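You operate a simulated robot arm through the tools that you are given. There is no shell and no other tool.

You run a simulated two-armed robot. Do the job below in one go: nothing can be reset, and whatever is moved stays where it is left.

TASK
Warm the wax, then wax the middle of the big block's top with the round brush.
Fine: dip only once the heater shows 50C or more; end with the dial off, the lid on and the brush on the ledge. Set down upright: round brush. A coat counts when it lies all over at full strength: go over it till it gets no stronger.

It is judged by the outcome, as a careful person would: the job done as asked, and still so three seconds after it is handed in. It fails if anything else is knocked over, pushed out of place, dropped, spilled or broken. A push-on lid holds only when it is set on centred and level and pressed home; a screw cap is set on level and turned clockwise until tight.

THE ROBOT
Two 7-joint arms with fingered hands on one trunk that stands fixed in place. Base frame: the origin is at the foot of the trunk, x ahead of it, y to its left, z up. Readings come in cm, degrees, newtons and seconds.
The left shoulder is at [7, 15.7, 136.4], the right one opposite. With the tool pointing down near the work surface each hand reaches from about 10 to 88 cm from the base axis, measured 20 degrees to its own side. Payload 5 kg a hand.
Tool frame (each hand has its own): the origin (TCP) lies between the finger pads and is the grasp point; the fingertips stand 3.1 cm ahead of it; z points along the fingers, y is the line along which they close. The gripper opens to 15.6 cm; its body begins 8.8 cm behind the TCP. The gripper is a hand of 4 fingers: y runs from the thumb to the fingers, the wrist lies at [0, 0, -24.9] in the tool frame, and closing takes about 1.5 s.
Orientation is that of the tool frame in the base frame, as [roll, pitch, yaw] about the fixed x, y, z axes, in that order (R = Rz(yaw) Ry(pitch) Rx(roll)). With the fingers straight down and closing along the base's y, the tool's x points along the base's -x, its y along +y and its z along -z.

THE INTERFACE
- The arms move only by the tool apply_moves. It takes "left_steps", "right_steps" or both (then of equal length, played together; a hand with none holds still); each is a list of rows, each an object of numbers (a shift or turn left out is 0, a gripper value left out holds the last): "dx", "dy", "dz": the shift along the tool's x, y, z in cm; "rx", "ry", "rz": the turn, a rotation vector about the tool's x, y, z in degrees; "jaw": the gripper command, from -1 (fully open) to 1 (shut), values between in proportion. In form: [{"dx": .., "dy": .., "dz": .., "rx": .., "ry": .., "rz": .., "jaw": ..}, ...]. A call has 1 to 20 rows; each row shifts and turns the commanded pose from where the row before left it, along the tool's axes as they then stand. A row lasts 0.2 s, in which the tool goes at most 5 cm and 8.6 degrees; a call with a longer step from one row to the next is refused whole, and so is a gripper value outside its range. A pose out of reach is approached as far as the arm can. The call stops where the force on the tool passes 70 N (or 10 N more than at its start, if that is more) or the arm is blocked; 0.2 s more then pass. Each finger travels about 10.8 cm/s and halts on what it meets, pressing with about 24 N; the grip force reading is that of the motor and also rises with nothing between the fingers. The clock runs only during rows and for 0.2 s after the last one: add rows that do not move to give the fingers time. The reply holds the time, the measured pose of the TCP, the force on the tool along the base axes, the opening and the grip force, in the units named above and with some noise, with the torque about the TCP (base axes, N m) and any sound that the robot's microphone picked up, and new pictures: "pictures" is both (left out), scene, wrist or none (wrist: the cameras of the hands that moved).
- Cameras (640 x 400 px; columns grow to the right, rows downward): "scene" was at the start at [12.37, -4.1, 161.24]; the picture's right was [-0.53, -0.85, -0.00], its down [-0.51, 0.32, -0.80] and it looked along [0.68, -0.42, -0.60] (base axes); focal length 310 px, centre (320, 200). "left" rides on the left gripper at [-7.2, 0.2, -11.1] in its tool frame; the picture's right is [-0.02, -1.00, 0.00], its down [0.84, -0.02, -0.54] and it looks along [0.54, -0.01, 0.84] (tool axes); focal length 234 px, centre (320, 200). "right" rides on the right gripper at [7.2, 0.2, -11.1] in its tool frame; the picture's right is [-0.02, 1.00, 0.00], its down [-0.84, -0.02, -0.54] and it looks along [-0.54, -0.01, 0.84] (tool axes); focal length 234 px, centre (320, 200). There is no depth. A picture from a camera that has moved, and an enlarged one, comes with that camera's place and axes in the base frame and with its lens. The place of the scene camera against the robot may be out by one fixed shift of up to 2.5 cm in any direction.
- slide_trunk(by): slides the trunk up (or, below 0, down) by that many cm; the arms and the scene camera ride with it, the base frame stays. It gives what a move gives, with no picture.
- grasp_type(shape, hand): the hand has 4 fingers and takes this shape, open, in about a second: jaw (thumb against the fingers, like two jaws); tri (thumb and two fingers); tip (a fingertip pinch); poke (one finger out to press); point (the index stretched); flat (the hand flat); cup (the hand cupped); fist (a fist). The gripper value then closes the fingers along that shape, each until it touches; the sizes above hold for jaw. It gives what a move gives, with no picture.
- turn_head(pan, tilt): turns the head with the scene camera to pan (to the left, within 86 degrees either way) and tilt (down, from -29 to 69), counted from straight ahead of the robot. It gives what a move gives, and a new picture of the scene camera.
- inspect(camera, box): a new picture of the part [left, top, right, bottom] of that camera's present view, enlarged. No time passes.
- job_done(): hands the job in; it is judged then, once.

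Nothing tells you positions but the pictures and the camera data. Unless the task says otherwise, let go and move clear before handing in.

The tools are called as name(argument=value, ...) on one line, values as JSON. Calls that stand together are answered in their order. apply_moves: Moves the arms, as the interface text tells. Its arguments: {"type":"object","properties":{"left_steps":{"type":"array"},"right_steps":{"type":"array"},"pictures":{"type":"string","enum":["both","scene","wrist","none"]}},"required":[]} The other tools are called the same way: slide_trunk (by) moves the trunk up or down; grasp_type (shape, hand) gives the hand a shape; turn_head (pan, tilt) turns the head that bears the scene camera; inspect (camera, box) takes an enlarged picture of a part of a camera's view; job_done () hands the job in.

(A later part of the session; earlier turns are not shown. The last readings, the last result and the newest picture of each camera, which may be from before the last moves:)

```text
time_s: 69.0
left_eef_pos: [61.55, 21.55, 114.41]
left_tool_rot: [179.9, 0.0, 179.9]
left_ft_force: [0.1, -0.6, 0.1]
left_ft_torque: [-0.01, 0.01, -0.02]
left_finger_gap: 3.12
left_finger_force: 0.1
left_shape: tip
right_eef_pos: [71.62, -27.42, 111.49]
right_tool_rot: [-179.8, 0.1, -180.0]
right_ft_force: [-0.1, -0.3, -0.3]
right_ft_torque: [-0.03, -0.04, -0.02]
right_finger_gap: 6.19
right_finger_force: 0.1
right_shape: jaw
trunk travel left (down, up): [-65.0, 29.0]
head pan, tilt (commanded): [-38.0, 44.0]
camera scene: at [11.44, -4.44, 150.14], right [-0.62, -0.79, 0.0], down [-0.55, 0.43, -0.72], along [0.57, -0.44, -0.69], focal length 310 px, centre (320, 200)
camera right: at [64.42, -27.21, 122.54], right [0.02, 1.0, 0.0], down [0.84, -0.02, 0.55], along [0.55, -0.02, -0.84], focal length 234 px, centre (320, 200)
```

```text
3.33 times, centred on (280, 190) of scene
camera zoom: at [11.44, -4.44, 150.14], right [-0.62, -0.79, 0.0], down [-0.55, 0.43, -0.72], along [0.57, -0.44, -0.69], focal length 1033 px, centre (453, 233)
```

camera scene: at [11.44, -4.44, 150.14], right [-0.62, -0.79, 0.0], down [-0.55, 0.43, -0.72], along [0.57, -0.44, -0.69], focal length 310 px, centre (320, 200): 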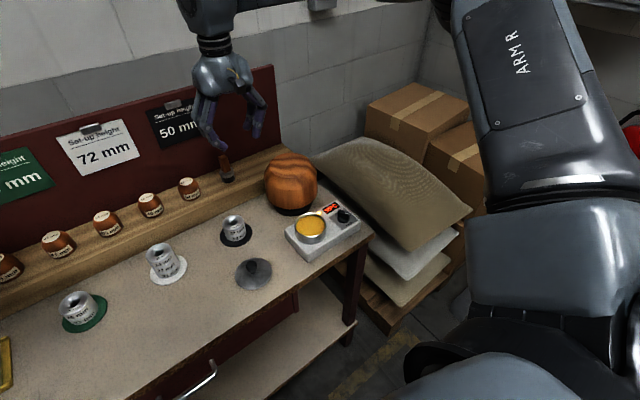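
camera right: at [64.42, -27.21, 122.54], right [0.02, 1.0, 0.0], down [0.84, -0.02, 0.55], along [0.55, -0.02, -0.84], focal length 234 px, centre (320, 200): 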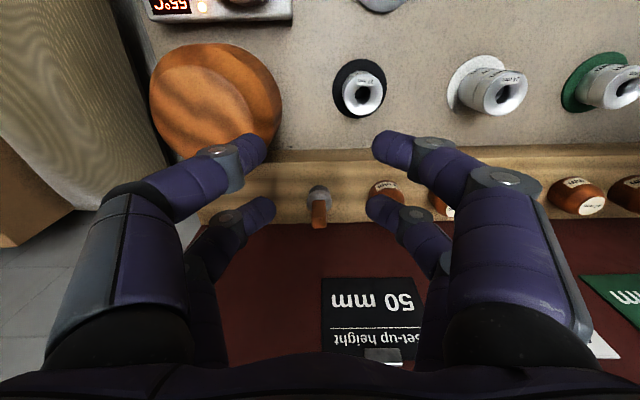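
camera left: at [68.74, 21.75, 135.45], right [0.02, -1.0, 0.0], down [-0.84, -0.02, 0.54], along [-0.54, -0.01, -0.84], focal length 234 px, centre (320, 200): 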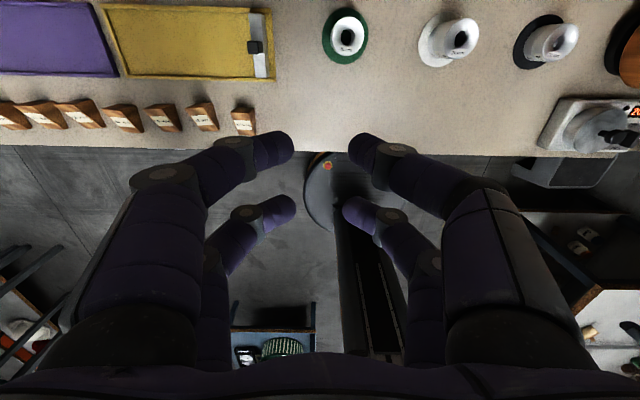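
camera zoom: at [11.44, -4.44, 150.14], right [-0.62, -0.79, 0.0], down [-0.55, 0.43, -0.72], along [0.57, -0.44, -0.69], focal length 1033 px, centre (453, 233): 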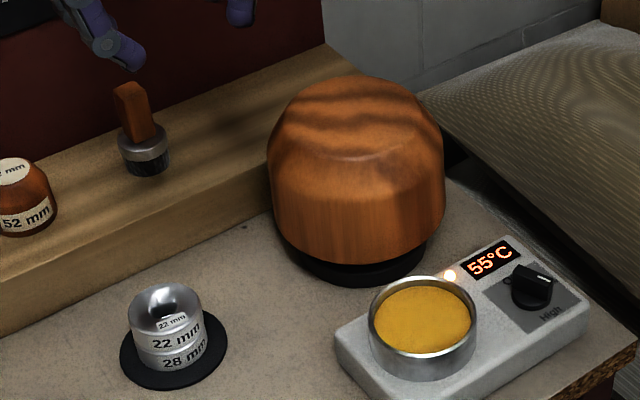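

55°C now. The brush stands at about (88, -28.1) with its handle from z 88 to 93; I'll use the far finger pair, so I move the TCP to about (85.4, -28.1) above it first to check reach.

apply_moves(right_steps=[{"dx": -2.76, "dy": -0.14, "dz": 1.6, "jaw": 0.45}, {"dx": -2.76, "dy": -0.14, "dz": 1.6}, {"dx": -2.76, "dy": -0.14, "dz": 1.6}, {"dx": -2.76, "dy": -0.14, "dz": 1.6}, {"dx": -2.76, "dy": -0.14, "dz": 1.6}, {}], pictures="both")

inspect(camera="right", box=[200, 60, 440, 260])

inspect(camera="scene", box=[180, 80, 340, 220])

```text
time_s: 70.3
left_eef_pos: [61.52, 21.52, 114.37]
left_tool_rot: [-179.9, -0.1, 179.9]
left_ft_force: [0.0, 0.3, -0.6]
left_ft_torque: [0.01, 0.01, 0.02]
left_finger_gap: 3.15
left_finger_force: 0.0
left_shape: tip
right_eef_pos: [76.75, -30.14, 105.7]
right_tool_rot: [-179.9, 0.2, 179.9]
right_ft_force: [-0.3, 0.8, 0.0]
right_ft_torque: [0.01, 0.01, 0.02]
right_finger_gap: 4.35
right_finger_force: 0.0
right_shape: jaw
right hand out of reach, approached as far as the arm can: row 2, 3, 4, 5
trunk travel left (down, up): [-65.0, 29.0]
head pan, tilt (commanded): [-38.0, 44.0]
camera scene: at [11.37, -4.46, 150.15], right [-0.62, -0.79, 0.0], down [-0.55, 0.43, -0.72], along [0.57, -0.44, -0.69], focal length 310 px, centre (320, 200)
camera right: at [69.56, -29.83, 116.6], right [0.02, 1.0, 0.0], down [0.84, -0.02, 0.55], along [0.55, -0.02, -0.84], focal length 234 px, centre (320, 200)
```

scene: 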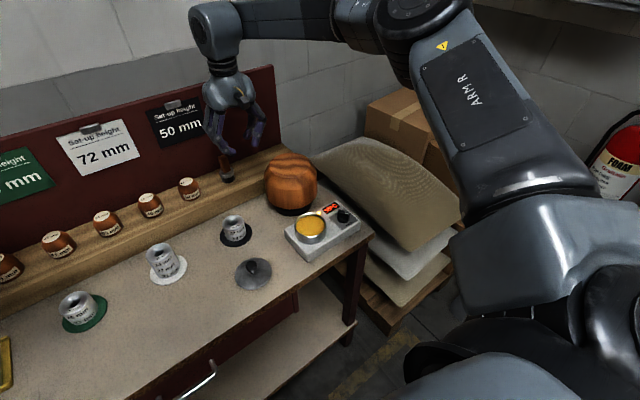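
right: 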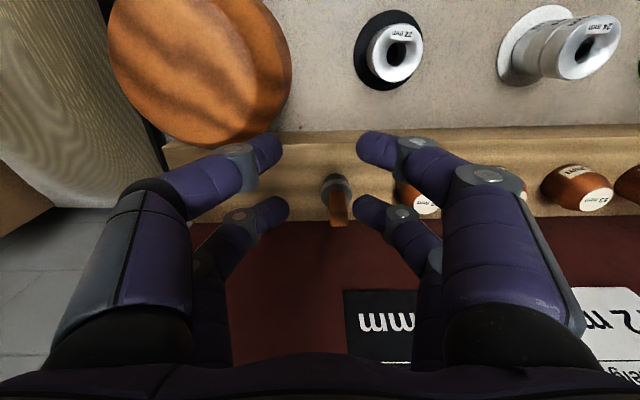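

```text
2.00 times, centred on (320, 160) of right
camera zoom: at [69.56, -29.83, 116.6], right [0.02, 1.0, 0.0], down [0.84, -0.02, 0.55], along [0.55, -0.02, -0.84], focal length 468 px, centre (320, 280)
```

zoom: 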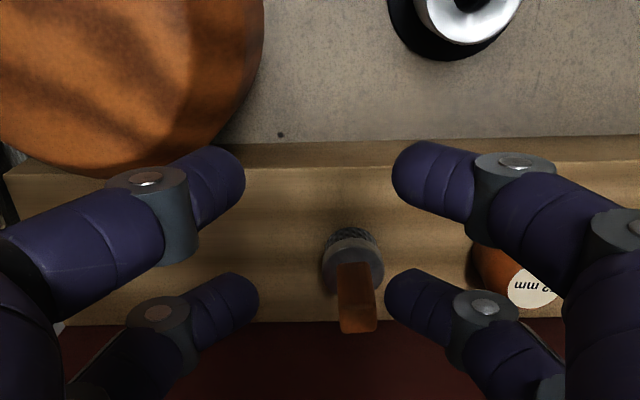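

```text
2.86 times, centred on (260, 150) of scene
camera zoom: at [11.37, -4.46, 150.15], right [-0.62, -0.79, 0.0], down [-0.55, 0.43, -0.72], along [0.57, -0.44, -0.69], focal length 885 px, centre (491, 343)
```

zoom: 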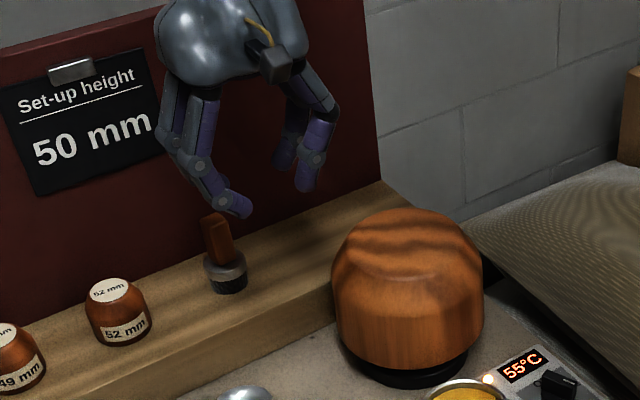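

Straight-down is out of reach there, so I'll tilt the hand forward 30° and approach above the brush again with the near pair.

apply_moves(right_steps=[{"ry": -7.5}, {"ry": -7.5}, {"ry": -7.5}, {"ry": -7.5}, {"dx": -1.85, "dy": 0.51, "dz": 2.72}, {"dx": -1.85, "dy": 0.51, "dz": 2.72}, {"dx": -1.85, "dy": 0.51, "dz": 2.72}, {"dx": -1.85, "dy": 0.51, "dz": 2.7}, {}], pictures="both")

inspect(camera="right", box=[200, 60, 440, 260])

inspect(camera="scene", box=[180, 80, 340, 220])

```text
time_s: 72.3
left_eef_pos: [61.52, 21.5, 114.39]
left_tool_rot: [-179.9, 0.0, 179.9]
left_ft_force: [-0.6, -0.5, 0.1]
left_ft_torque: [0.0, 0.0, 0.0]
left_finger_gap: 3.14
left_finger_force: 0.0
left_shape: tip
right_eef_pos: [86.56, -28.56, 100.7]
right_tool_rot: [-179.8, 30.3, -180.0]
right_ft_force: [0.1, -0.7, 0.4]
right_ft_torque: [-0.01, -0.02, 0.0]
right_finger_gap: 4.31
right_finger_force: 0.1
right_shape: jaw
right hand out of reach, approached as far as the arm can: row 8
trunk travel left (down, up): [-65.0, 29.0]
head pan, tilt (commanded): [-38.0, 44.0]
camera scene: at [11.33, -4.48, 150.15], right [-0.62, -0.79, 0.0], down [-0.55, 0.43, -0.72], along [0.57, -0.44, -0.69], focal length 310 px, centre (320, 200)
camera right: at [74.8, -28.3, 106.7], right [0.02, 1.0, 0.01], down [0.45, -0.02, 0.89], along [0.89, -0.01, -0.45], focal length 234 px, centre (320, 200)
```

scene: 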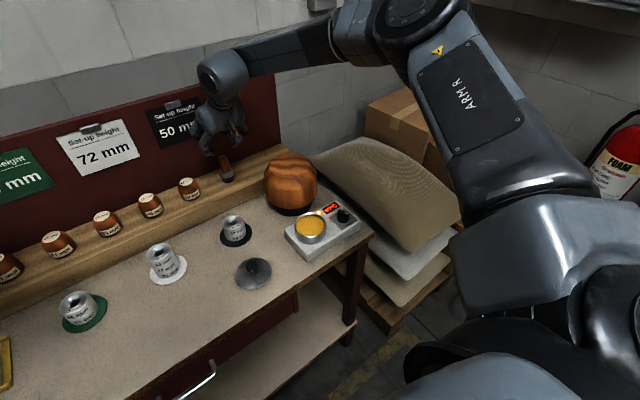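
right: 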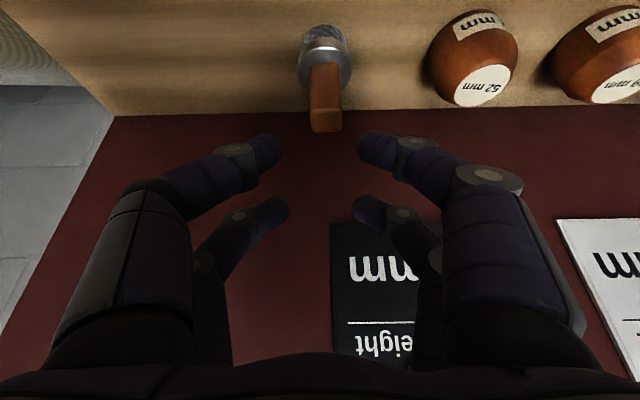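

```text
2.00 times, centred on (320, 160) of right
camera zoom: at [74.8, -28.3, 106.7], right [0.02, 1.0, 0.01], down [0.45, -0.02, 0.89], along [0.89, -0.01, -0.45], focal length 468 px, centre (320, 280)
```

zoom: 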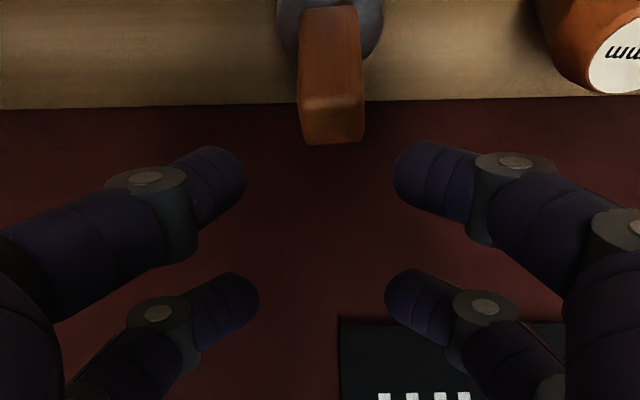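

```text
2.86 times, centred on (260, 150) of scene
camera zoom: at [11.33, -4.48, 150.15], right [-0.62, -0.79, 0.0], down [-0.55, 0.43, -0.72], along [0.57, -0.44, -0.69], focal length 885 px, centre (491, 343)
```

zoom: 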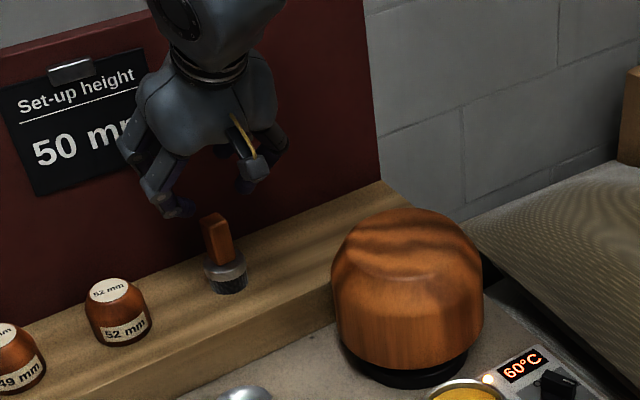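

60°C. I'll try to come the rest of the way forward while lowering toward the handle, staying just above it.

apply_moves(right_steps=[{"dx": -0.22, "dy": 0.3, "dz": 1.86}, {"dx": -0.22, "dy": 0.3, "dz": 1.86}, {}], pictures="none")

```text
time_s: 73.2
left_eef_pos: [61.57, 21.64, 114.3]
left_tool_rot: [179.9, 0.1, 179.8]
left_ft_force: [-0.7, 0.8, -0.3]
left_ft_torque: [0.0, 0.03, 0.02]
left_finger_gap: 3.12
left_finger_force: 0.0
left_shape: tip
right_eef_pos: [86.12, -28.89, 98.82]
right_tool_rot: [-179.8, 30.2, -180.0]
right_ft_force: [0.8, 0.6, 0.6]
right_ft_torque: [0.03, 0.02, -0.01]
right_finger_gap: 4.3
right_finger_force: 0.1
right_shape: jaw
right hand out of reach, approached as far as the arm can: row 1, 2
trunk travel left (down, up): [-65.0, 29.0]
head pan, tilt (commanded): [-38.0, 44.0]
```

The arm is near its limit in this posture. I'll rise, tilt the hand to 45°, and lower the trunk 12 cm to gain forward reach.

apply_moves(right_steps=[{"dx": -2.0, "dz": -3.47}, {"dx": -2.0, "dz": -3.47}, {"dx": -2.0, "dz": -3.47}, {"ry": -7.5}, {"ry": -7.3}, {}], pictures="none")

slide_trunk(by=-12)

```text
time_s: 74.5
left_eef_pos: [61.66, 21.48, 114.34]
left_tool_rot: [180.0, 0.0, 179.9]
left_ft_force: [-0.3, 0.1, 0.4]
left_ft_torque: [0.0, -0.01, 0.02]
left_finger_gap: 3.14
left_finger_force: 0.1
left_shape: tip
right_eef_pos: [86.1, -28.84, 110.73]
right_tool_rot: [-179.8, 45.0, -179.9]
right_ft_force: [0.4, 0.1, -0.1]
right_ft_torque: [-0.01, 0.01, -0.01]
right_finger_gap: 4.34
right_finger_force: 0.0
right_shape: jaw
trunk travel left (down, up): [-65.0, 29.0]
head pan, tilt (commanded): [-38.0, 44.0]
```

```text
time_s: 76.0
left_eef_pos: [61.57, 21.46, 102.26]
left_tool_rot: [-179.9, 0.0, 180.0]
left_ft_force: [-0.1, -0.2, 0.7]
left_ft_torque: [0.02, -0.01, 0.0]
left_finger_gap: 3.14
left_finger_force: 0.0
left_shape: tip
right_eef_pos: [85.9, -28.87, 98.86]
right_tool_rot: [-179.8, 44.9, -179.9]
right_ft_force: [0.4, 0.5, 0.8]
right_ft_torque: [0.01, 0.01, -0.02]
right_finger_gap: 4.3
right_finger_force: 0.0
right_shape: jaw
trunk travel left (down, up): [-53.0, 41.0]
head pan, tilt (commanded): [-38.0, 44.0]
```

apply_moves(right_steps=[{"dx": -0.3, "dy": 0.46, "dz": 1.2}, {"dx": -0.3, "dy": 0.46, "dz": 1.2}, {}], pictures="both")

inspect(camera="right", box=[200, 20, 440, 220])

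inspect(camera="scene", box=[180, 80, 340, 220])

```text
time_s: 76.8
left_eef_pos: [61.54, 21.43, 102.33]
left_tool_rot: [-180.0, 0.1, 179.9]
left_ft_force: [-0.8, 0.7, -1.3]
left_ft_torque: [0.02, -0.02, 0.01]
left_finger_gap: 3.13
left_finger_force: 0.0
left_shape: tip
right_eef_pos: [87.97, -27.88, 97.66]
right_tool_rot: [-179.8, 44.9, -180.0]
right_ft_force: [-0.8, -0.2, -0.2]
right_ft_torque: [0.0, 0.03, -0.02]
right_finger_gap: 4.32
right_finger_force: 0.0
right_shape: jaw
trunk travel left (down, up): [-53.0, 41.0]
head pan, tilt (commanded): [-38.0, 44.0]
camera scene: at [11.39, -4.47, 138.15], right [-0.62, -0.79, 0.0], down [-0.55, 0.43, -0.72], along [0.57, -0.44, -0.69], focal length 310 px, centre (320, 200)
camera right: at [75.13, -27.76, 100.42], right [0.02, 1.0, 0.01], down [0.21, -0.02, 0.98], along [0.98, -0.01, -0.21], focal length 234 px, centre (320, 200)
```

scene: 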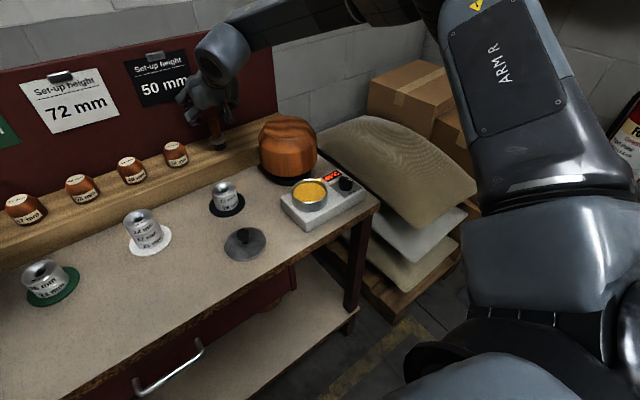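
right: 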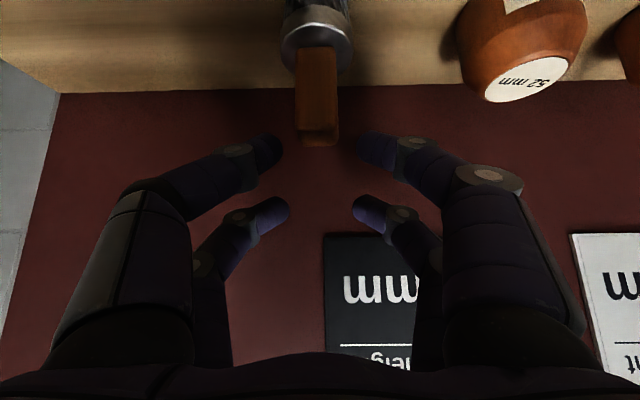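

```text
2.00 times, centred on (320, 120) of right
camera zoom: at [75.13, -27.76, 100.42], right [0.02, 1.0, 0.01], down [0.21, -0.02, 0.98], along [0.98, -0.01, -0.21], focal length 468 px, centre (320, 360)
```

zoom: 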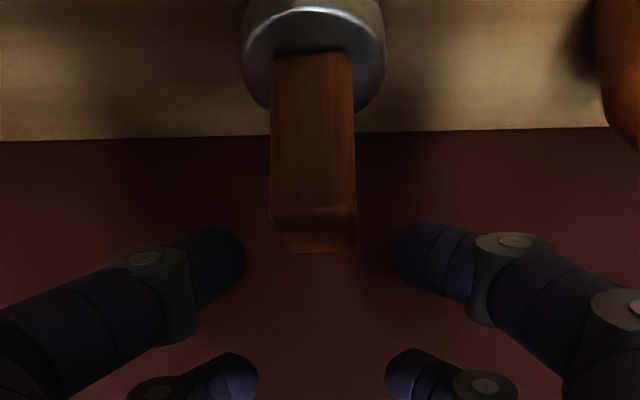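

```text
2.86 times, centred on (260, 150) of scene
camera zoom: at [11.39, -4.47, 138.15], right [-0.62, -0.79, 0.0], down [-0.55, 0.43, -0.72], along [0.57, -0.44, -0.69], focal length 885 px, centre (491, 343)
```

zoom: 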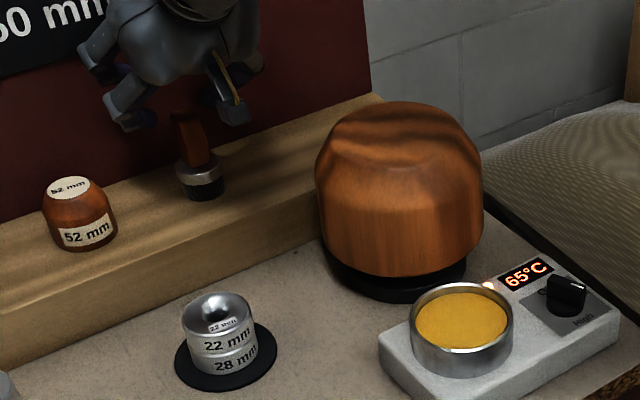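

In reach now, with the handle squarely between the near fingers; 65°C. Lowering around the handle, then closing.

apply_moves(right_steps=[{"dx": 0.95, "dy": -0.12, "dz": 0.95}, {"dx": 0.95, "dz": 0.95}, {"dx": 0.95, "dz": 0.95}, {}], pictures="both")

inspect(camera="right", box=[200, 20, 440, 220])

inspect(camera="scene", box=[160, 60, 300, 180])

```text
time_s: 77.8
left_eef_pos: [61.61, 21.42, 102.35]
left_tool_rot: [180.0, 0.0, 179.8]
left_ft_force: [0.6, 0.2, 0.2]
left_ft_torque: [-0.01, 0.0, 0.01]
left_finger_gap: 3.13
left_finger_force: 0.0
left_shape: tip
right_eef_pos: [87.98, -28.17, 93.62]
right_tool_rot: [-179.8, 45.0, -179.9]
right_ft_force: [-0.1, -0.7, 0.6]
right_ft_torque: [-0.01, 0.01, 0.0]
right_finger_gap: 4.3
right_finger_force: 0.2
right_shape: jaw
trunk travel left (down, up): [-53.0, 41.0]
head pan, tilt (commanded): [-38.0, 44.0]
camera scene: at [11.41, -4.47, 138.14], right [-0.62, -0.79, 0.0], down [-0.55, 0.43, -0.72], along [0.57, -0.44, -0.69], focal length 310 px, centre (320, 200)
camera right: at [75.12, -27.88, 96.35], right [0.02, 1.0, 0.01], down [0.21, -0.02, 0.98], along [0.98, -0.01, -0.21], focal length 234 px, centre (320, 200)
```

scene: 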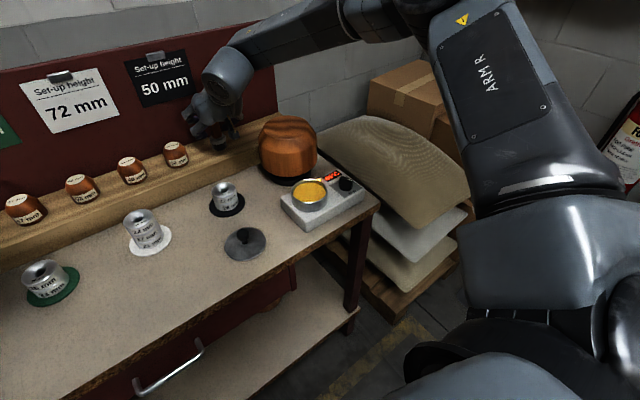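
right: 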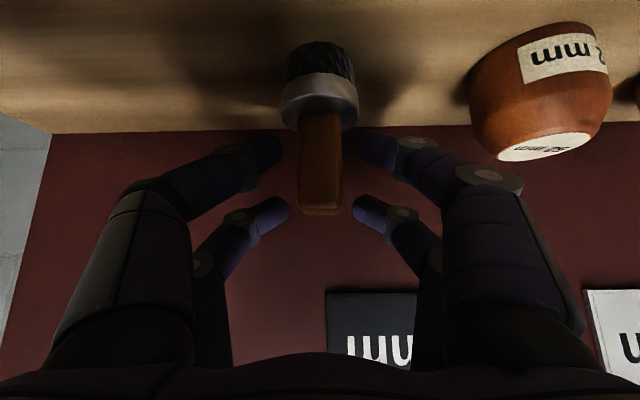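

```text
2.00 times, centred on (320, 120) of right
camera zoom: at [75.12, -27.88, 96.35], right [0.02, 1.0, 0.01], down [0.21, -0.02, 0.98], along [0.98, -0.01, -0.21], focal length 468 px, centre (320, 360)
```

zoom: 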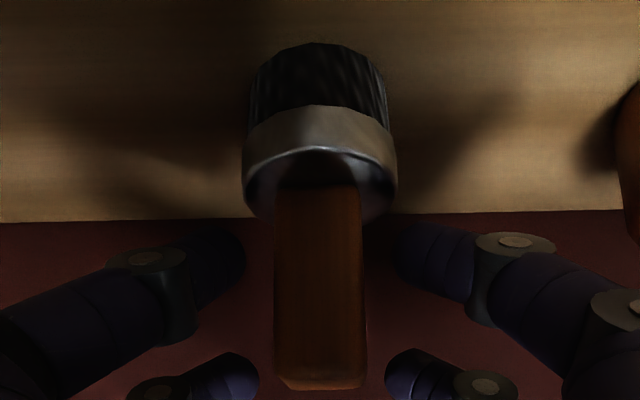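

```text
3.33 times, centred on (230, 120) of scene
camera zoom: at [11.41, -4.47, 138.14], right [-0.62, -0.79, 0.0], down [-0.55, 0.43, -0.72], along [0.57, -0.44, -0.69], focal length 1033 px, centre (620, 467)
```

zoom: 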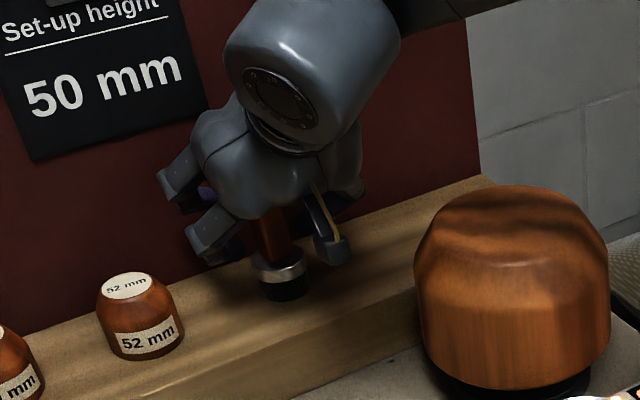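

The near fingers straddle the handle nicely. Closing.

apply_moves(right_steps=[{"jaw": 1.0}, {}, {}, {}, {}, {}], pictures="wrist")

inspect(camera="right", box=[200, 20, 440, 220])

```text
time_s: 79.2
left_eef_pos: [61.59, 21.46, 102.3]
left_tool_rot: [-180.0, 0.0, 179.9]
left_ft_force: [-0.4, 0.3, 0.3]
left_ft_torque: [-0.05, -0.05, 0.03]
left_finger_gap: 3.14
left_finger_force: 0.0
left_shape: tip
right_eef_pos: [88.02, -28.05, 93.59]
right_tool_rot: [-179.9, 44.8, -180.0]
right_ft_force: [0.0, 0.0, 0.3]
right_ft_torque: [0.02, -0.02, 0.0]
right_finger_gap: 0.73
right_finger_force: 24.1
right_shape: jaw
trunk travel left (down, up): [-53.0, 41.0]
head pan, tilt (commanded): [-38.0, 44.0]
camera right: at [75.13, -27.89, 96.31], right [0.02, 1.0, 0.01], down [0.21, -0.02, 0.98], along [0.98, -0.01, -0.21], focal length 234 px, centre (320, 200)
```

right: 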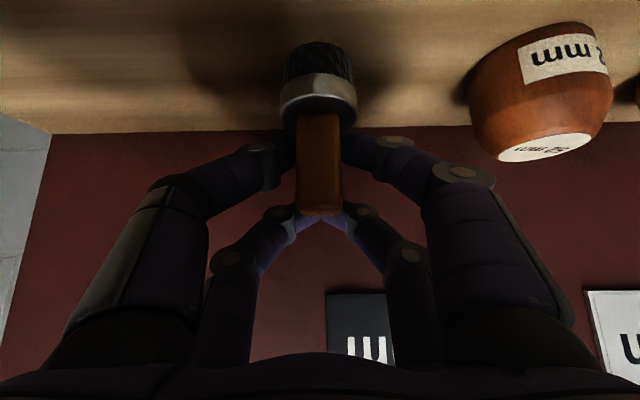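

```text
2.00 times, centred on (320, 120) of right
camera zoom: at [75.13, -27.89, 96.31], right [0.02, 1.0, 0.01], down [0.21, -0.02, 0.98], along [0.98, -0.01, -0.21], focal length 468 px, centre (320, 360)
```

zoom: 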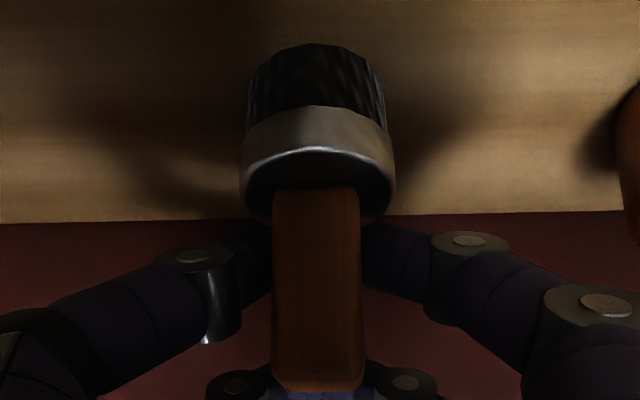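

The handle is gripped. Lifting slightly first to confirm the brush comes along.

apply_moves(right_steps=[{"dx": -0.5, "dz": -0.5}, {"dx": -0.8, "dz": -0.8}, {"dx": -1.0, "dz": -1.0}, {}], pictures="both")

inspect(camera="right", box=[200, 0, 440, 220])

inspect(camera="scene", box=[160, 60, 300, 180])

```text
time_s: 80.2
left_eef_pos: [61.59, 21.54, 102.23]
left_tool_rot: [180.0, 0.0, 179.9]
left_ft_force: [0.0, 0.4, -0.6]
left_ft_torque: [0.01, 0.03, 0.0]
left_finger_gap: 3.15
left_finger_force: 0.0
left_shape: tip
right_eef_pos: [88.09, -27.96, 96.89]
right_tool_rot: [-179.8, 44.9, -179.9]
right_ft_force: [0.6, -0.7, -1.5]
right_ft_torque: [0.0, 0.0, 0.04]
right_finger_gap: 0.75
right_finger_force: 24.4
right_shape: jaw
trunk travel left (down, up): [-53.0, 41.0]
head pan, tilt (commanded): [-38.0, 44.0]
camera scene: at [11.48, -4.49, 138.13], right [-0.62, -0.79, 0.0], down [-0.55, 0.43, -0.72], along [0.57, -0.44, -0.69], focal length 310 px, centre (320, 200)
camera right: at [75.16, -27.88, 99.61], right [0.02, 1.0, 0.01], down [0.21, -0.02, 0.98], along [0.98, -0.01, -0.21], focal length 234 px, centre (320, 200)
```

scene: 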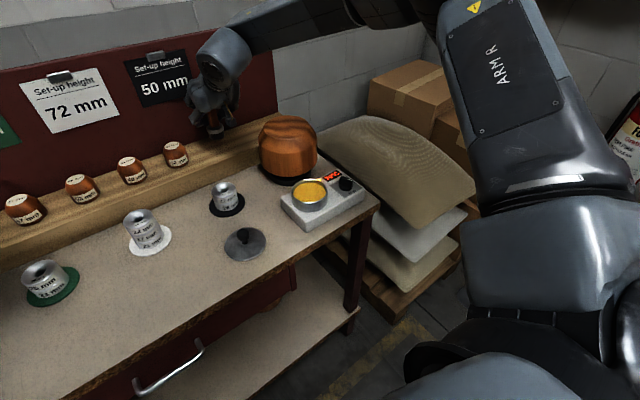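
right: 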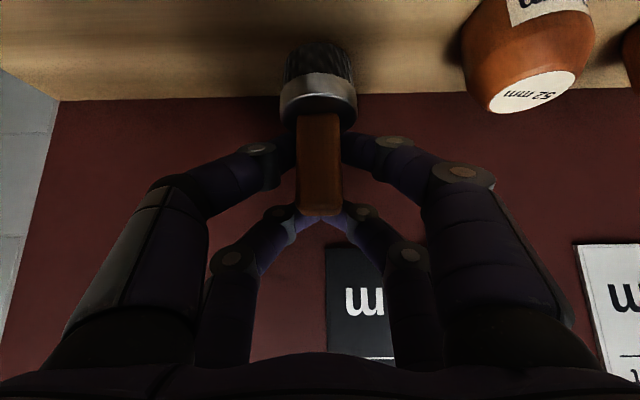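

```text
1.82 times, centred on (320, 110) of right
camera zoom: at [75.16, -27.88, 99.61], right [0.02, 1.0, 0.01], down [0.21, -0.02, 0.98], along [0.98, -0.01, -0.21], focal length 426 px, centre (320, 364)
```

zoom: 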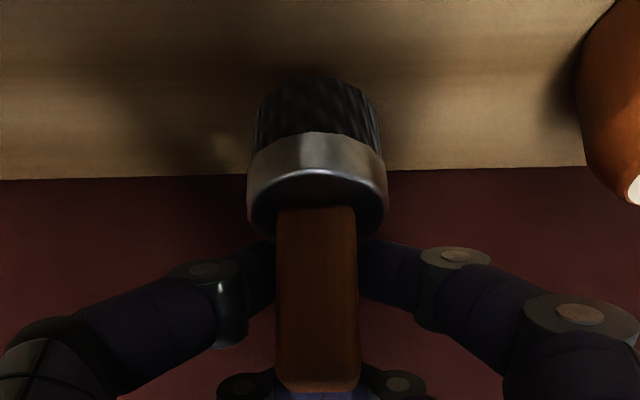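

```text
3.33 times, centred on (230, 120) of scene
camera zoom: at [11.48, -4.49, 138.13], right [-0.62, -0.79, 0.0], down [-0.55, 0.43, -0.72], along [0.57, -0.44, -0.69], focal length 1033 px, centre (620, 467)
```

zoom: 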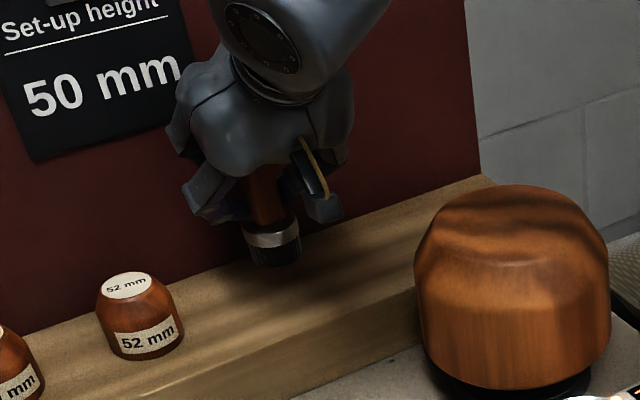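

The brush hangs straight and firm. Lifting higher and carrying it toward the pot, above the block's height.

apply_moves(right_steps=[{"dx": -2.5, "dz": -2.5}, {"dx": -2.5, "dz": -2.5}, {"dx": -2.5, "dz": -2.5}, {"dx": -2.5, "dz": -2.5}, {"dx": 2.3, "dy": -0.8, "dz": -2.3}, {"dx": 2.3, "dy": -0.8, "dz": -2.3}, {"dx": 2.3, "dy": -0.8, "dz": -2.3}, {"dx": 2.3, "dy": -0.8, "dz": -2.3}, {"dx": 2.3, "dy": -0.8, "dz": -2.3}, {"dx": 2.3, "dy": -0.8, "dz": -2.3}, {}], pictures="both")

inspect(camera="scene", box=[220, 60, 380, 240])

```text
time_s: 82.7
left_eef_pos: [61.59, 21.53, 102.29]
left_tool_rot: [-180.0, -0.1, 179.8]
left_ft_force: [-0.6, -0.7, -0.8]
left_ft_torque: [0.02, 0.05, 0.02]
left_finger_gap: 3.16
left_finger_force: 0.1
left_shape: tip
right_eef_pos: [68.58, -32.86, 110.8]
right_tool_rot: [-179.8, 44.8, -179.9]
right_ft_force: [-0.4, 0.2, -0.5]
right_ft_torque: [0.01, 0.0, 0.01]
right_finger_gap: 0.73
right_finger_force: 24.4
right_shape: jaw
trunk travel left (down, up): [-53.0, 41.0]
head pan, tilt (commanded): [-38.0, 44.0]
camera scene: at [11.57, -4.47, 138.12], right [-0.62, -0.79, 0.0], down [-0.55, 0.43, -0.72], along [0.57, -0.44, -0.7], focal length 310 px, centre (320, 200)
camera right: at [55.78, -32.66, 113.66], right [0.02, 1.0, 0.01], down [0.21, -0.02, 0.98], along [0.98, -0.01, -0.21], focal length 234 px, centre (320, 200)
```

scene: 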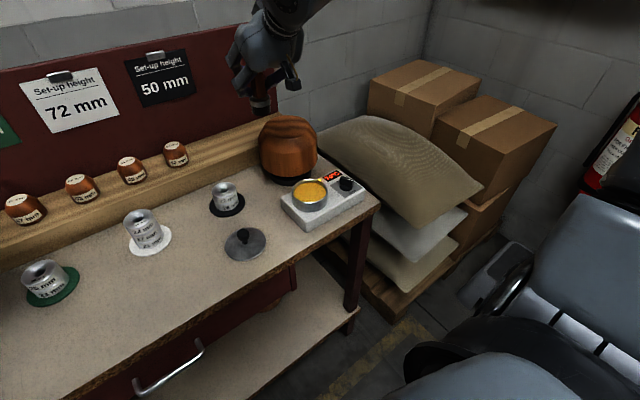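
right: 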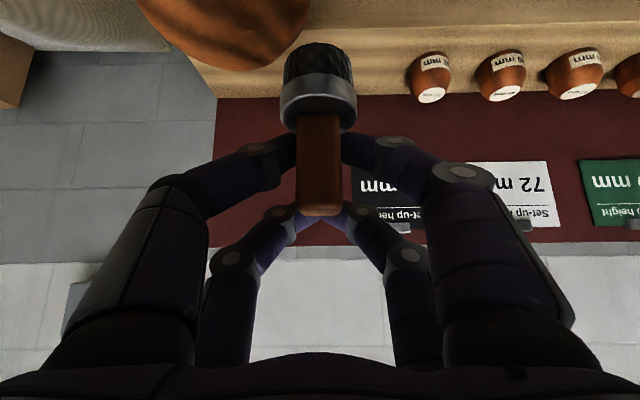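

```text
2.22 times, centred on (300, 150) of scene
camera zoom: at [11.57, -4.47, 138.12], right [-0.62, -0.79, 0.0], down [-0.55, 0.43, -0.72], along [0.57, -0.44, -0.7], focal length 689 px, centre (364, 311)
```

zoom: 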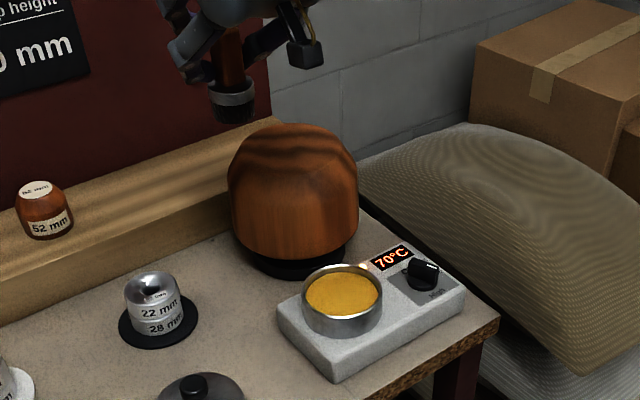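

70°C. Continuing to above the pot.

apply_moves(right_steps=[{"dx": 2.42, "dy": -0.85, "dz": -2.42}, {"dx": 2.42, "dy": -0.85, "dz": -2.42}, {"dx": 2.42, "dy": -0.85, "dz": -2.42}, {"dx": 2.42, "dy": -0.85, "dz": -2.42}, {}], pictures="both")

inspect(camera="scene", box=[220, 80, 400, 240])

inspect(camera="right", box=[200, 0, 440, 220])

```text
time_s: 83.8
left_eef_pos: [61.72, 21.49, 102.19]
left_tool_rot: [-180.0, -0.2, 179.8]
left_ft_force: [-0.1, -0.3, 0.1]
left_ft_torque: [-0.02, 0.04, 0.01]
left_finger_gap: 3.17
left_finger_force: 0.0
left_shape: tip
right_eef_pos: [55.01, -36.2, 110.89]
right_tool_rot: [-179.8, 44.8, -179.8]
right_ft_force: [0.7, 0.3, 0.0]
right_ft_torque: [-0.01, 0.05, -0.05]
right_finger_gap: 0.74
right_finger_force: 24.1
right_shape: jaw
trunk travel left (down, up): [-53.0, 41.0]
head pan, tilt (commanded): [-38.0, 44.0]
camera scene: at [11.62, -4.43, 138.12], right [-0.62, -0.79, 0.0], down [-0.55, 0.43, -0.72], along [0.57, -0.44, -0.7], focal length 310 px, centre (320, 200)
camera right: at [42.12, -36.04, 113.68], right [0.02, 1.0, 0.01], down [0.21, -0.02, 0.98], along [0.98, -0.01, -0.21], focal length 234 px, centre (320, 200)
```

scene: 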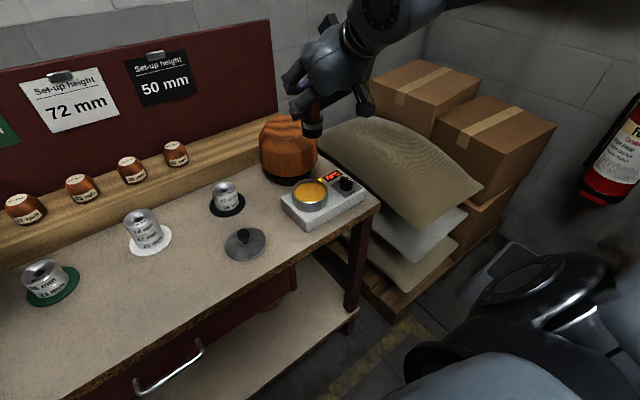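
right: 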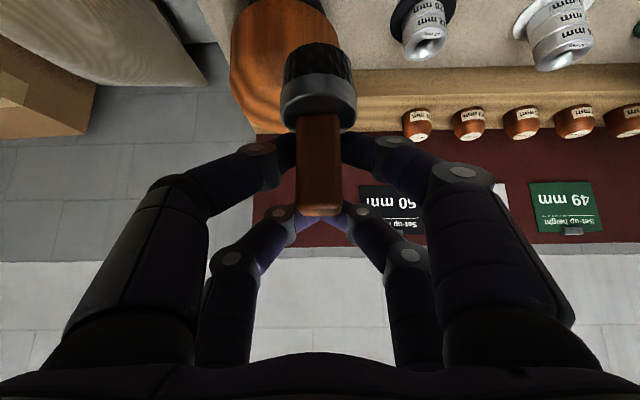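

```text
2.50 times, centred on (310, 160) of scene
camera zoom: at [11.62, -4.43, 138.12], right [-0.62, -0.79, 0.0], down [-0.55, 0.43, -0.72], along [0.57, -0.44, -0.7], focal length 775 px, centre (345, 300)
```

zoom: 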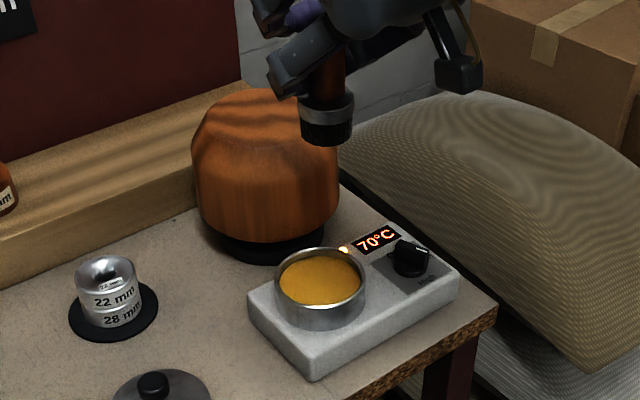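

```text
1.82 times, centred on (320, 110) of right
camera zoom: at [42.12, -36.04, 113.68], right [0.02, 1.0, 0.01], down [0.21, -0.02, 0.98], along [0.98, -0.01, -0.21], focal length 426 px, centre (320, 364)
```

zoom: 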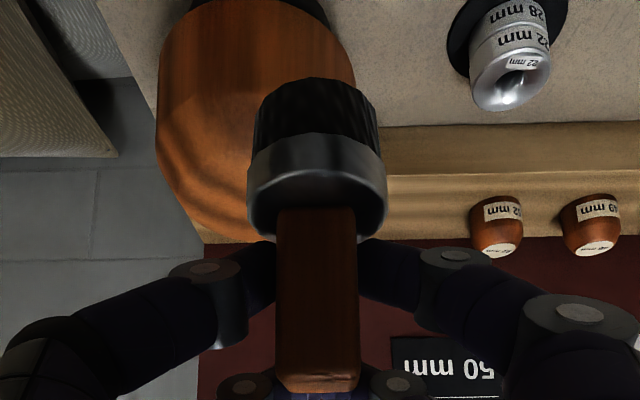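

The brush is above the pot. I'll lower to a few centimetres over the rim and check alignment.

apply_moves(right_steps=[{"dx": 2.2, "dz": 2.2}, {"dx": 2.2, "dz": 2.2}, {"dx": 2.2, "dz": 2.2}, {}], pictures="none")

turn_head(pan=-40, tilt=48)

inspect(camera="scene", box=[260, 100, 380, 200])

inspect(camera="right", box=[200, 0, 440, 200])

```text
time_s: 84.8
left_eef_pos: [61.58, 21.44, 102.43]
left_tool_rot: [180.0, -0.1, 179.9]
left_ft_force: [0.5, -0.4, -0.6]
left_ft_torque: [0.01, 0.02, -0.03]
left_finger_gap: 3.14
left_finger_force: 0.0
left_shape: tip
right_eef_pos: [54.85, -36.25, 101.76]
right_tool_rot: [-179.8, 45.0, -179.9]
right_ft_force: [-0.1, -0.2, -0.6]
right_ft_torque: [0.01, -0.02, -0.02]
right_finger_gap: 0.71
right_finger_force: 24.4
right_shape: jaw
trunk travel left (down, up): [-53.0, 41.0]
head pan, tilt (commanded): [-38.0, 44.0]
```

```text
time_s: 85.5
left_eef_pos: [61.57, 21.41, 102.28]
left_tool_rot: [-180.0, 0.1, 179.9]
left_ft_force: [0.3, -0.1, -0.3]
left_ft_torque: [-0.02, 0.01, -0.01]
left_finger_gap: 3.15
left_finger_force: 0.1
left_shape: tip
right_eef_pos: [54.92, -36.18, 101.65]
right_tool_rot: [-179.8, 44.9, -179.9]
right_ft_force: [0.0, 0.2, -1.5]
right_ft_torque: [-0.01, -0.02, -0.03]
right_finger_gap: 0.73
right_finger_force: 24.3
right_shape: jaw
trunk travel left (down, up): [-53.0, 41.0]
head pan, tilt (commanded): [-40.0, 48.0]
camera scene: at [11.0, -4.49, 137.58], right [-0.64, -0.77, 0.0], down [-0.57, 0.48, -0.67], along [0.51, -0.43, -0.74], focal length 310 px, centre (320, 200)
```

scene: 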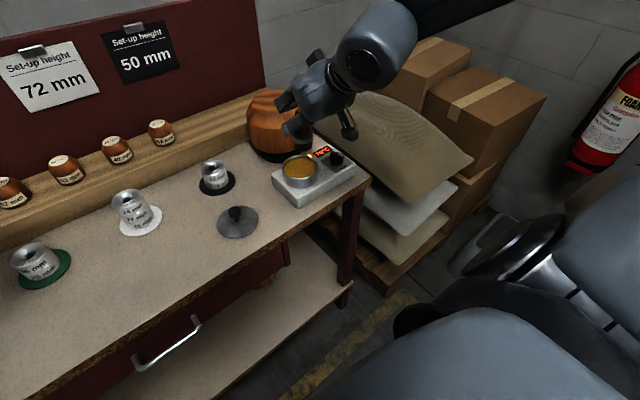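

```text
4.00 times, centred on (320, 150) of scene
camera zoom: at [11.0, -4.49, 137.58], right [-0.64, -0.77, 0.0], down [-0.57, 0.48, -0.67], along [0.51, -0.43, -0.74], focal length 1239 px, centre (320, 400)
```

zoom: 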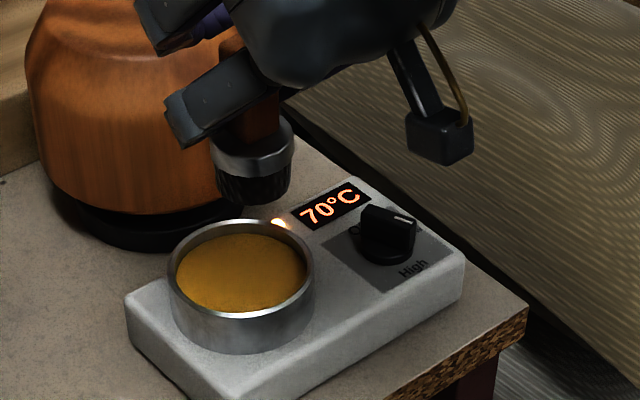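

```text
2.00 times, centred on (320, 100) of right
camera zoom: at [41.99, -36.13, 104.46], right [0.02, 1.0, 0.01], down [0.21, -0.02, 0.98], along [0.98, -0.01, -0.21], focal length 468 px, centre (320, 400)
```

zoom: 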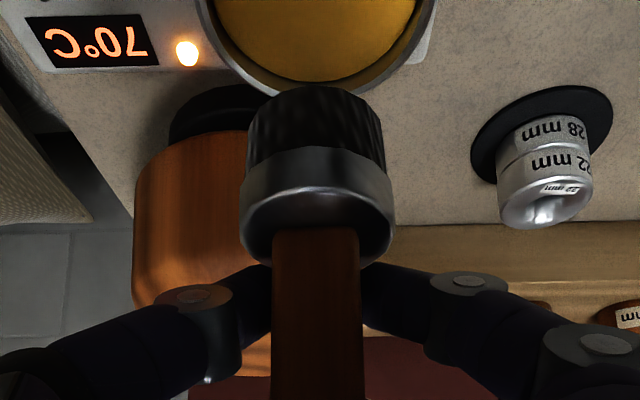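

Alignment over the pot is good from the wrist view, and the heater shows 70°C. Dipping the bristles about 1 cm into the wax.

apply_moves(right_steps=[{"dx": 1.4, "dz": 1.4}, {"dx": 1.4, "dz": 1.4}, {"dx": 1.0, "dz": 1.0}, {}], pictures="none")

inspect(camera="scene", box=[260, 100, 380, 200])

inspect(camera="right", box=[200, 0, 440, 200])

```text
time_s: 86.5
left_eef_pos: [61.65, 21.51, 102.38]
left_tool_rot: [179.9, 0.0, 179.9]
left_ft_force: [0.4, -0.3, -0.7]
left_ft_torque: [0.0, -0.02, -0.02]
left_finger_gap: 3.15
left_finger_force: 0.1
left_shape: tip
right_eef_pos: [54.86, -36.26, 96.35]
right_tool_rot: [-179.7, 44.9, -179.8]
right_ft_force: [-0.1, -0.2, -1.9]
right_ft_torque: [0.03, -0.03, -0.03]
right_finger_gap: 0.73
right_finger_force: 23.7
right_shape: jaw
trunk travel left (down, up): [-53.0, 41.0]
head pan, tilt (commanded): [-40.0, 48.0]
```

```text
4.00 times, centred on (320, 150) of scene
camera zoom: at [10.99, -4.45, 137.58], right [-0.64, -0.77, 0.0], down [-0.57, 0.48, -0.67], along [0.51, -0.43, -0.74], focal length 1239 px, centre (320, 400)
```

zoom: 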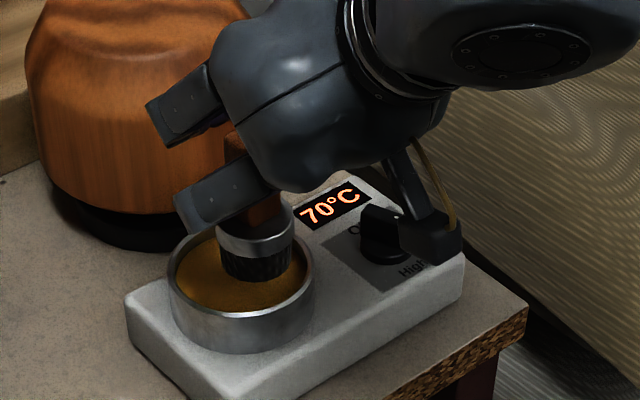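

```text
2.00 times, centred on (320, 100) of right
camera zoom: at [41.95, -36.03, 99.09], right [0.02, 1.0, 0.01], down [0.21, -0.02, 0.98], along [0.98, -0.01, -0.21], focal length 468 px, centre (320, 400)
```

zoom: 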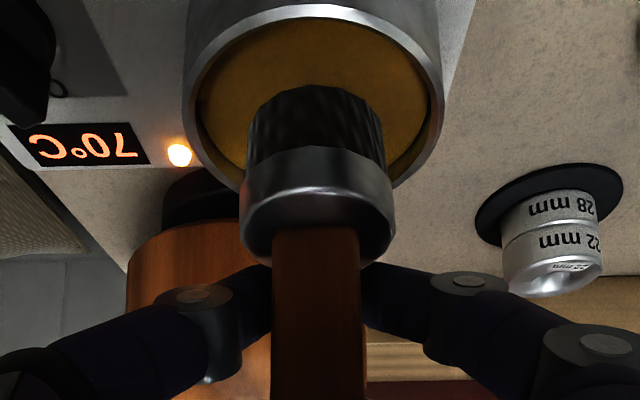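

Just above the wax. Going down about 1.2 cm more into it.

apply_moves(right_steps=[{"dx": 0.3, "dz": 0.3}, {"dx": 0.3, "dz": 0.3}, {"dx": 0.25, "dz": 0.25}, {}, {}], pictures="none")

inspect(camera="scene", box=[260, 100, 380, 200])

inspect(camera="right", box=[200, 0, 440, 200])

```text
time_s: 87.7
left_eef_pos: [61.61, 21.39, 102.34]
left_tool_rot: [-180.0, 0.0, 179.8]
left_ft_force: [-0.8, -0.6, -0.3]
left_ft_torque: [-0.01, 0.02, -0.01]
left_finger_gap: 3.15
left_finger_force: 0.0
left_shape: tip
right_eef_pos: [54.82, -36.27, 95.2]
right_tool_rot: [-179.8, 44.9, -179.9]
right_ft_force: [0.2, 0.4, -0.6]
right_ft_torque: [-0.03, -0.02, 0.0]
right_finger_gap: 0.74
right_finger_force: 23.9
right_shape: jaw
trunk travel left (down, up): [-53.0, 41.0]
head pan, tilt (commanded): [-40.0, 48.0]
```

```text
4.00 times, centred on (320, 150) of scene
camera zoom: at [11.01, -4.5, 137.58], right [-0.64, -0.77, 0.0], down [-0.57, 0.48, -0.67], along [0.51, -0.43, -0.74], focal length 1239 px, centre (320, 400)
```

zoom: 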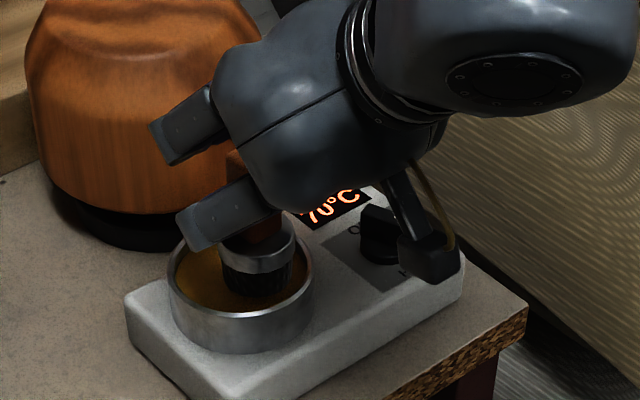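

```text
2.00 times, centred on (320, 100) of right
camera zoom: at [41.96, -36.09, 97.9], right [0.02, 1.0, 0.01], down [0.21, -0.02, 0.98], along [0.98, -0.01, -0.21], focal length 468 px, centre (320, 400)
```

zoom: 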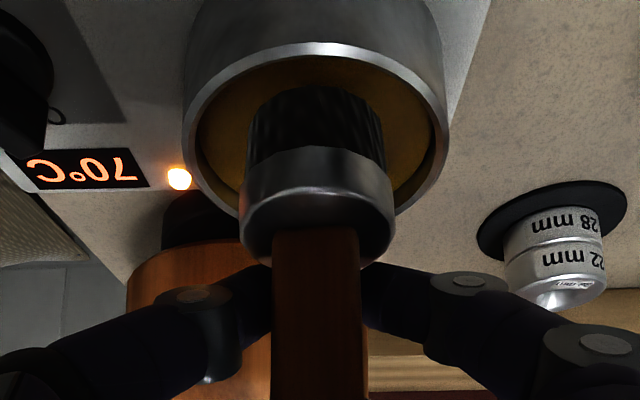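

The bristles are barely into the wax; a little deeper, then hold a moment.

apply_moves(right_steps=[{"dx": 0.2, "dz": 0.2}, {"dx": 0.2, "dz": 0.2}, {}, {}, {}, {}], pictures="none")

inspect(camera="scene", box=[280, 140, 350, 190])

inspect(camera="right", box=[260, 0, 380, 100])

```text
time_s: 89.1
left_eef_pos: [61.58, 21.42, 102.36]
left_tool_rot: [-180.0, 0.0, 179.8]
left_ft_force: [-0.6, 0.0, 0.9]
left_ft_torque: [-0.01, 0.0, -0.04]
left_finger_gap: 3.14
left_finger_force: 0.0
left_shape: tip
right_eef_pos: [54.84, -36.28, 94.55]
right_tool_rot: [-179.8, 44.7, -179.8]
right_ft_force: [0.0, 0.2, -1.0]
right_ft_torque: [0.02, -0.02, -0.01]
right_finger_gap: 0.73
right_finger_force: 23.9
right_shape: jaw
trunk travel left (down, up): [-53.0, 41.0]
head pan, tilt (commanded): [-40.0, 48.0]
```

```text
8.00 times, centred on (315, 165) of scene
camera zoom: at [11.0, -4.5, 137.58], right [-0.64, -0.77, 0.0], down [-0.57, 0.48, -0.67], along [0.51, -0.43, -0.74], focal length 2479 px, centre (360, 480)
```

zoom: 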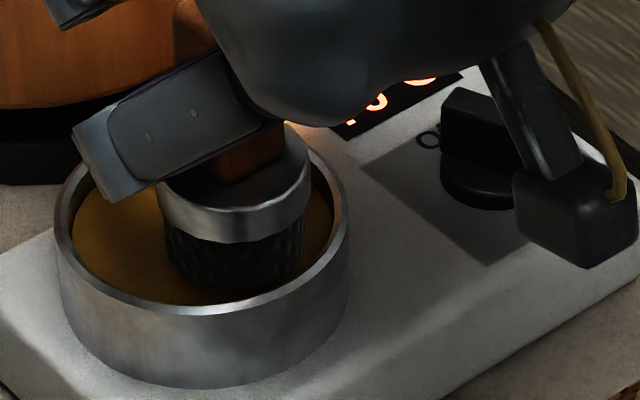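

```text
4.00 times, centred on (320, 50) of right
camera zoom: at [41.97, -36.09, 97.32], right [0.02, 1.0, 0.01], down [0.21, -0.02, 0.98], along [0.98, -0.01, -0.21], focal length 937 px, centre (320, 800)
```

zoom: 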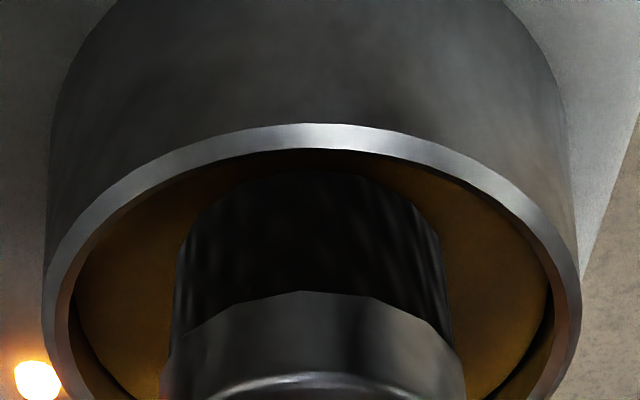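

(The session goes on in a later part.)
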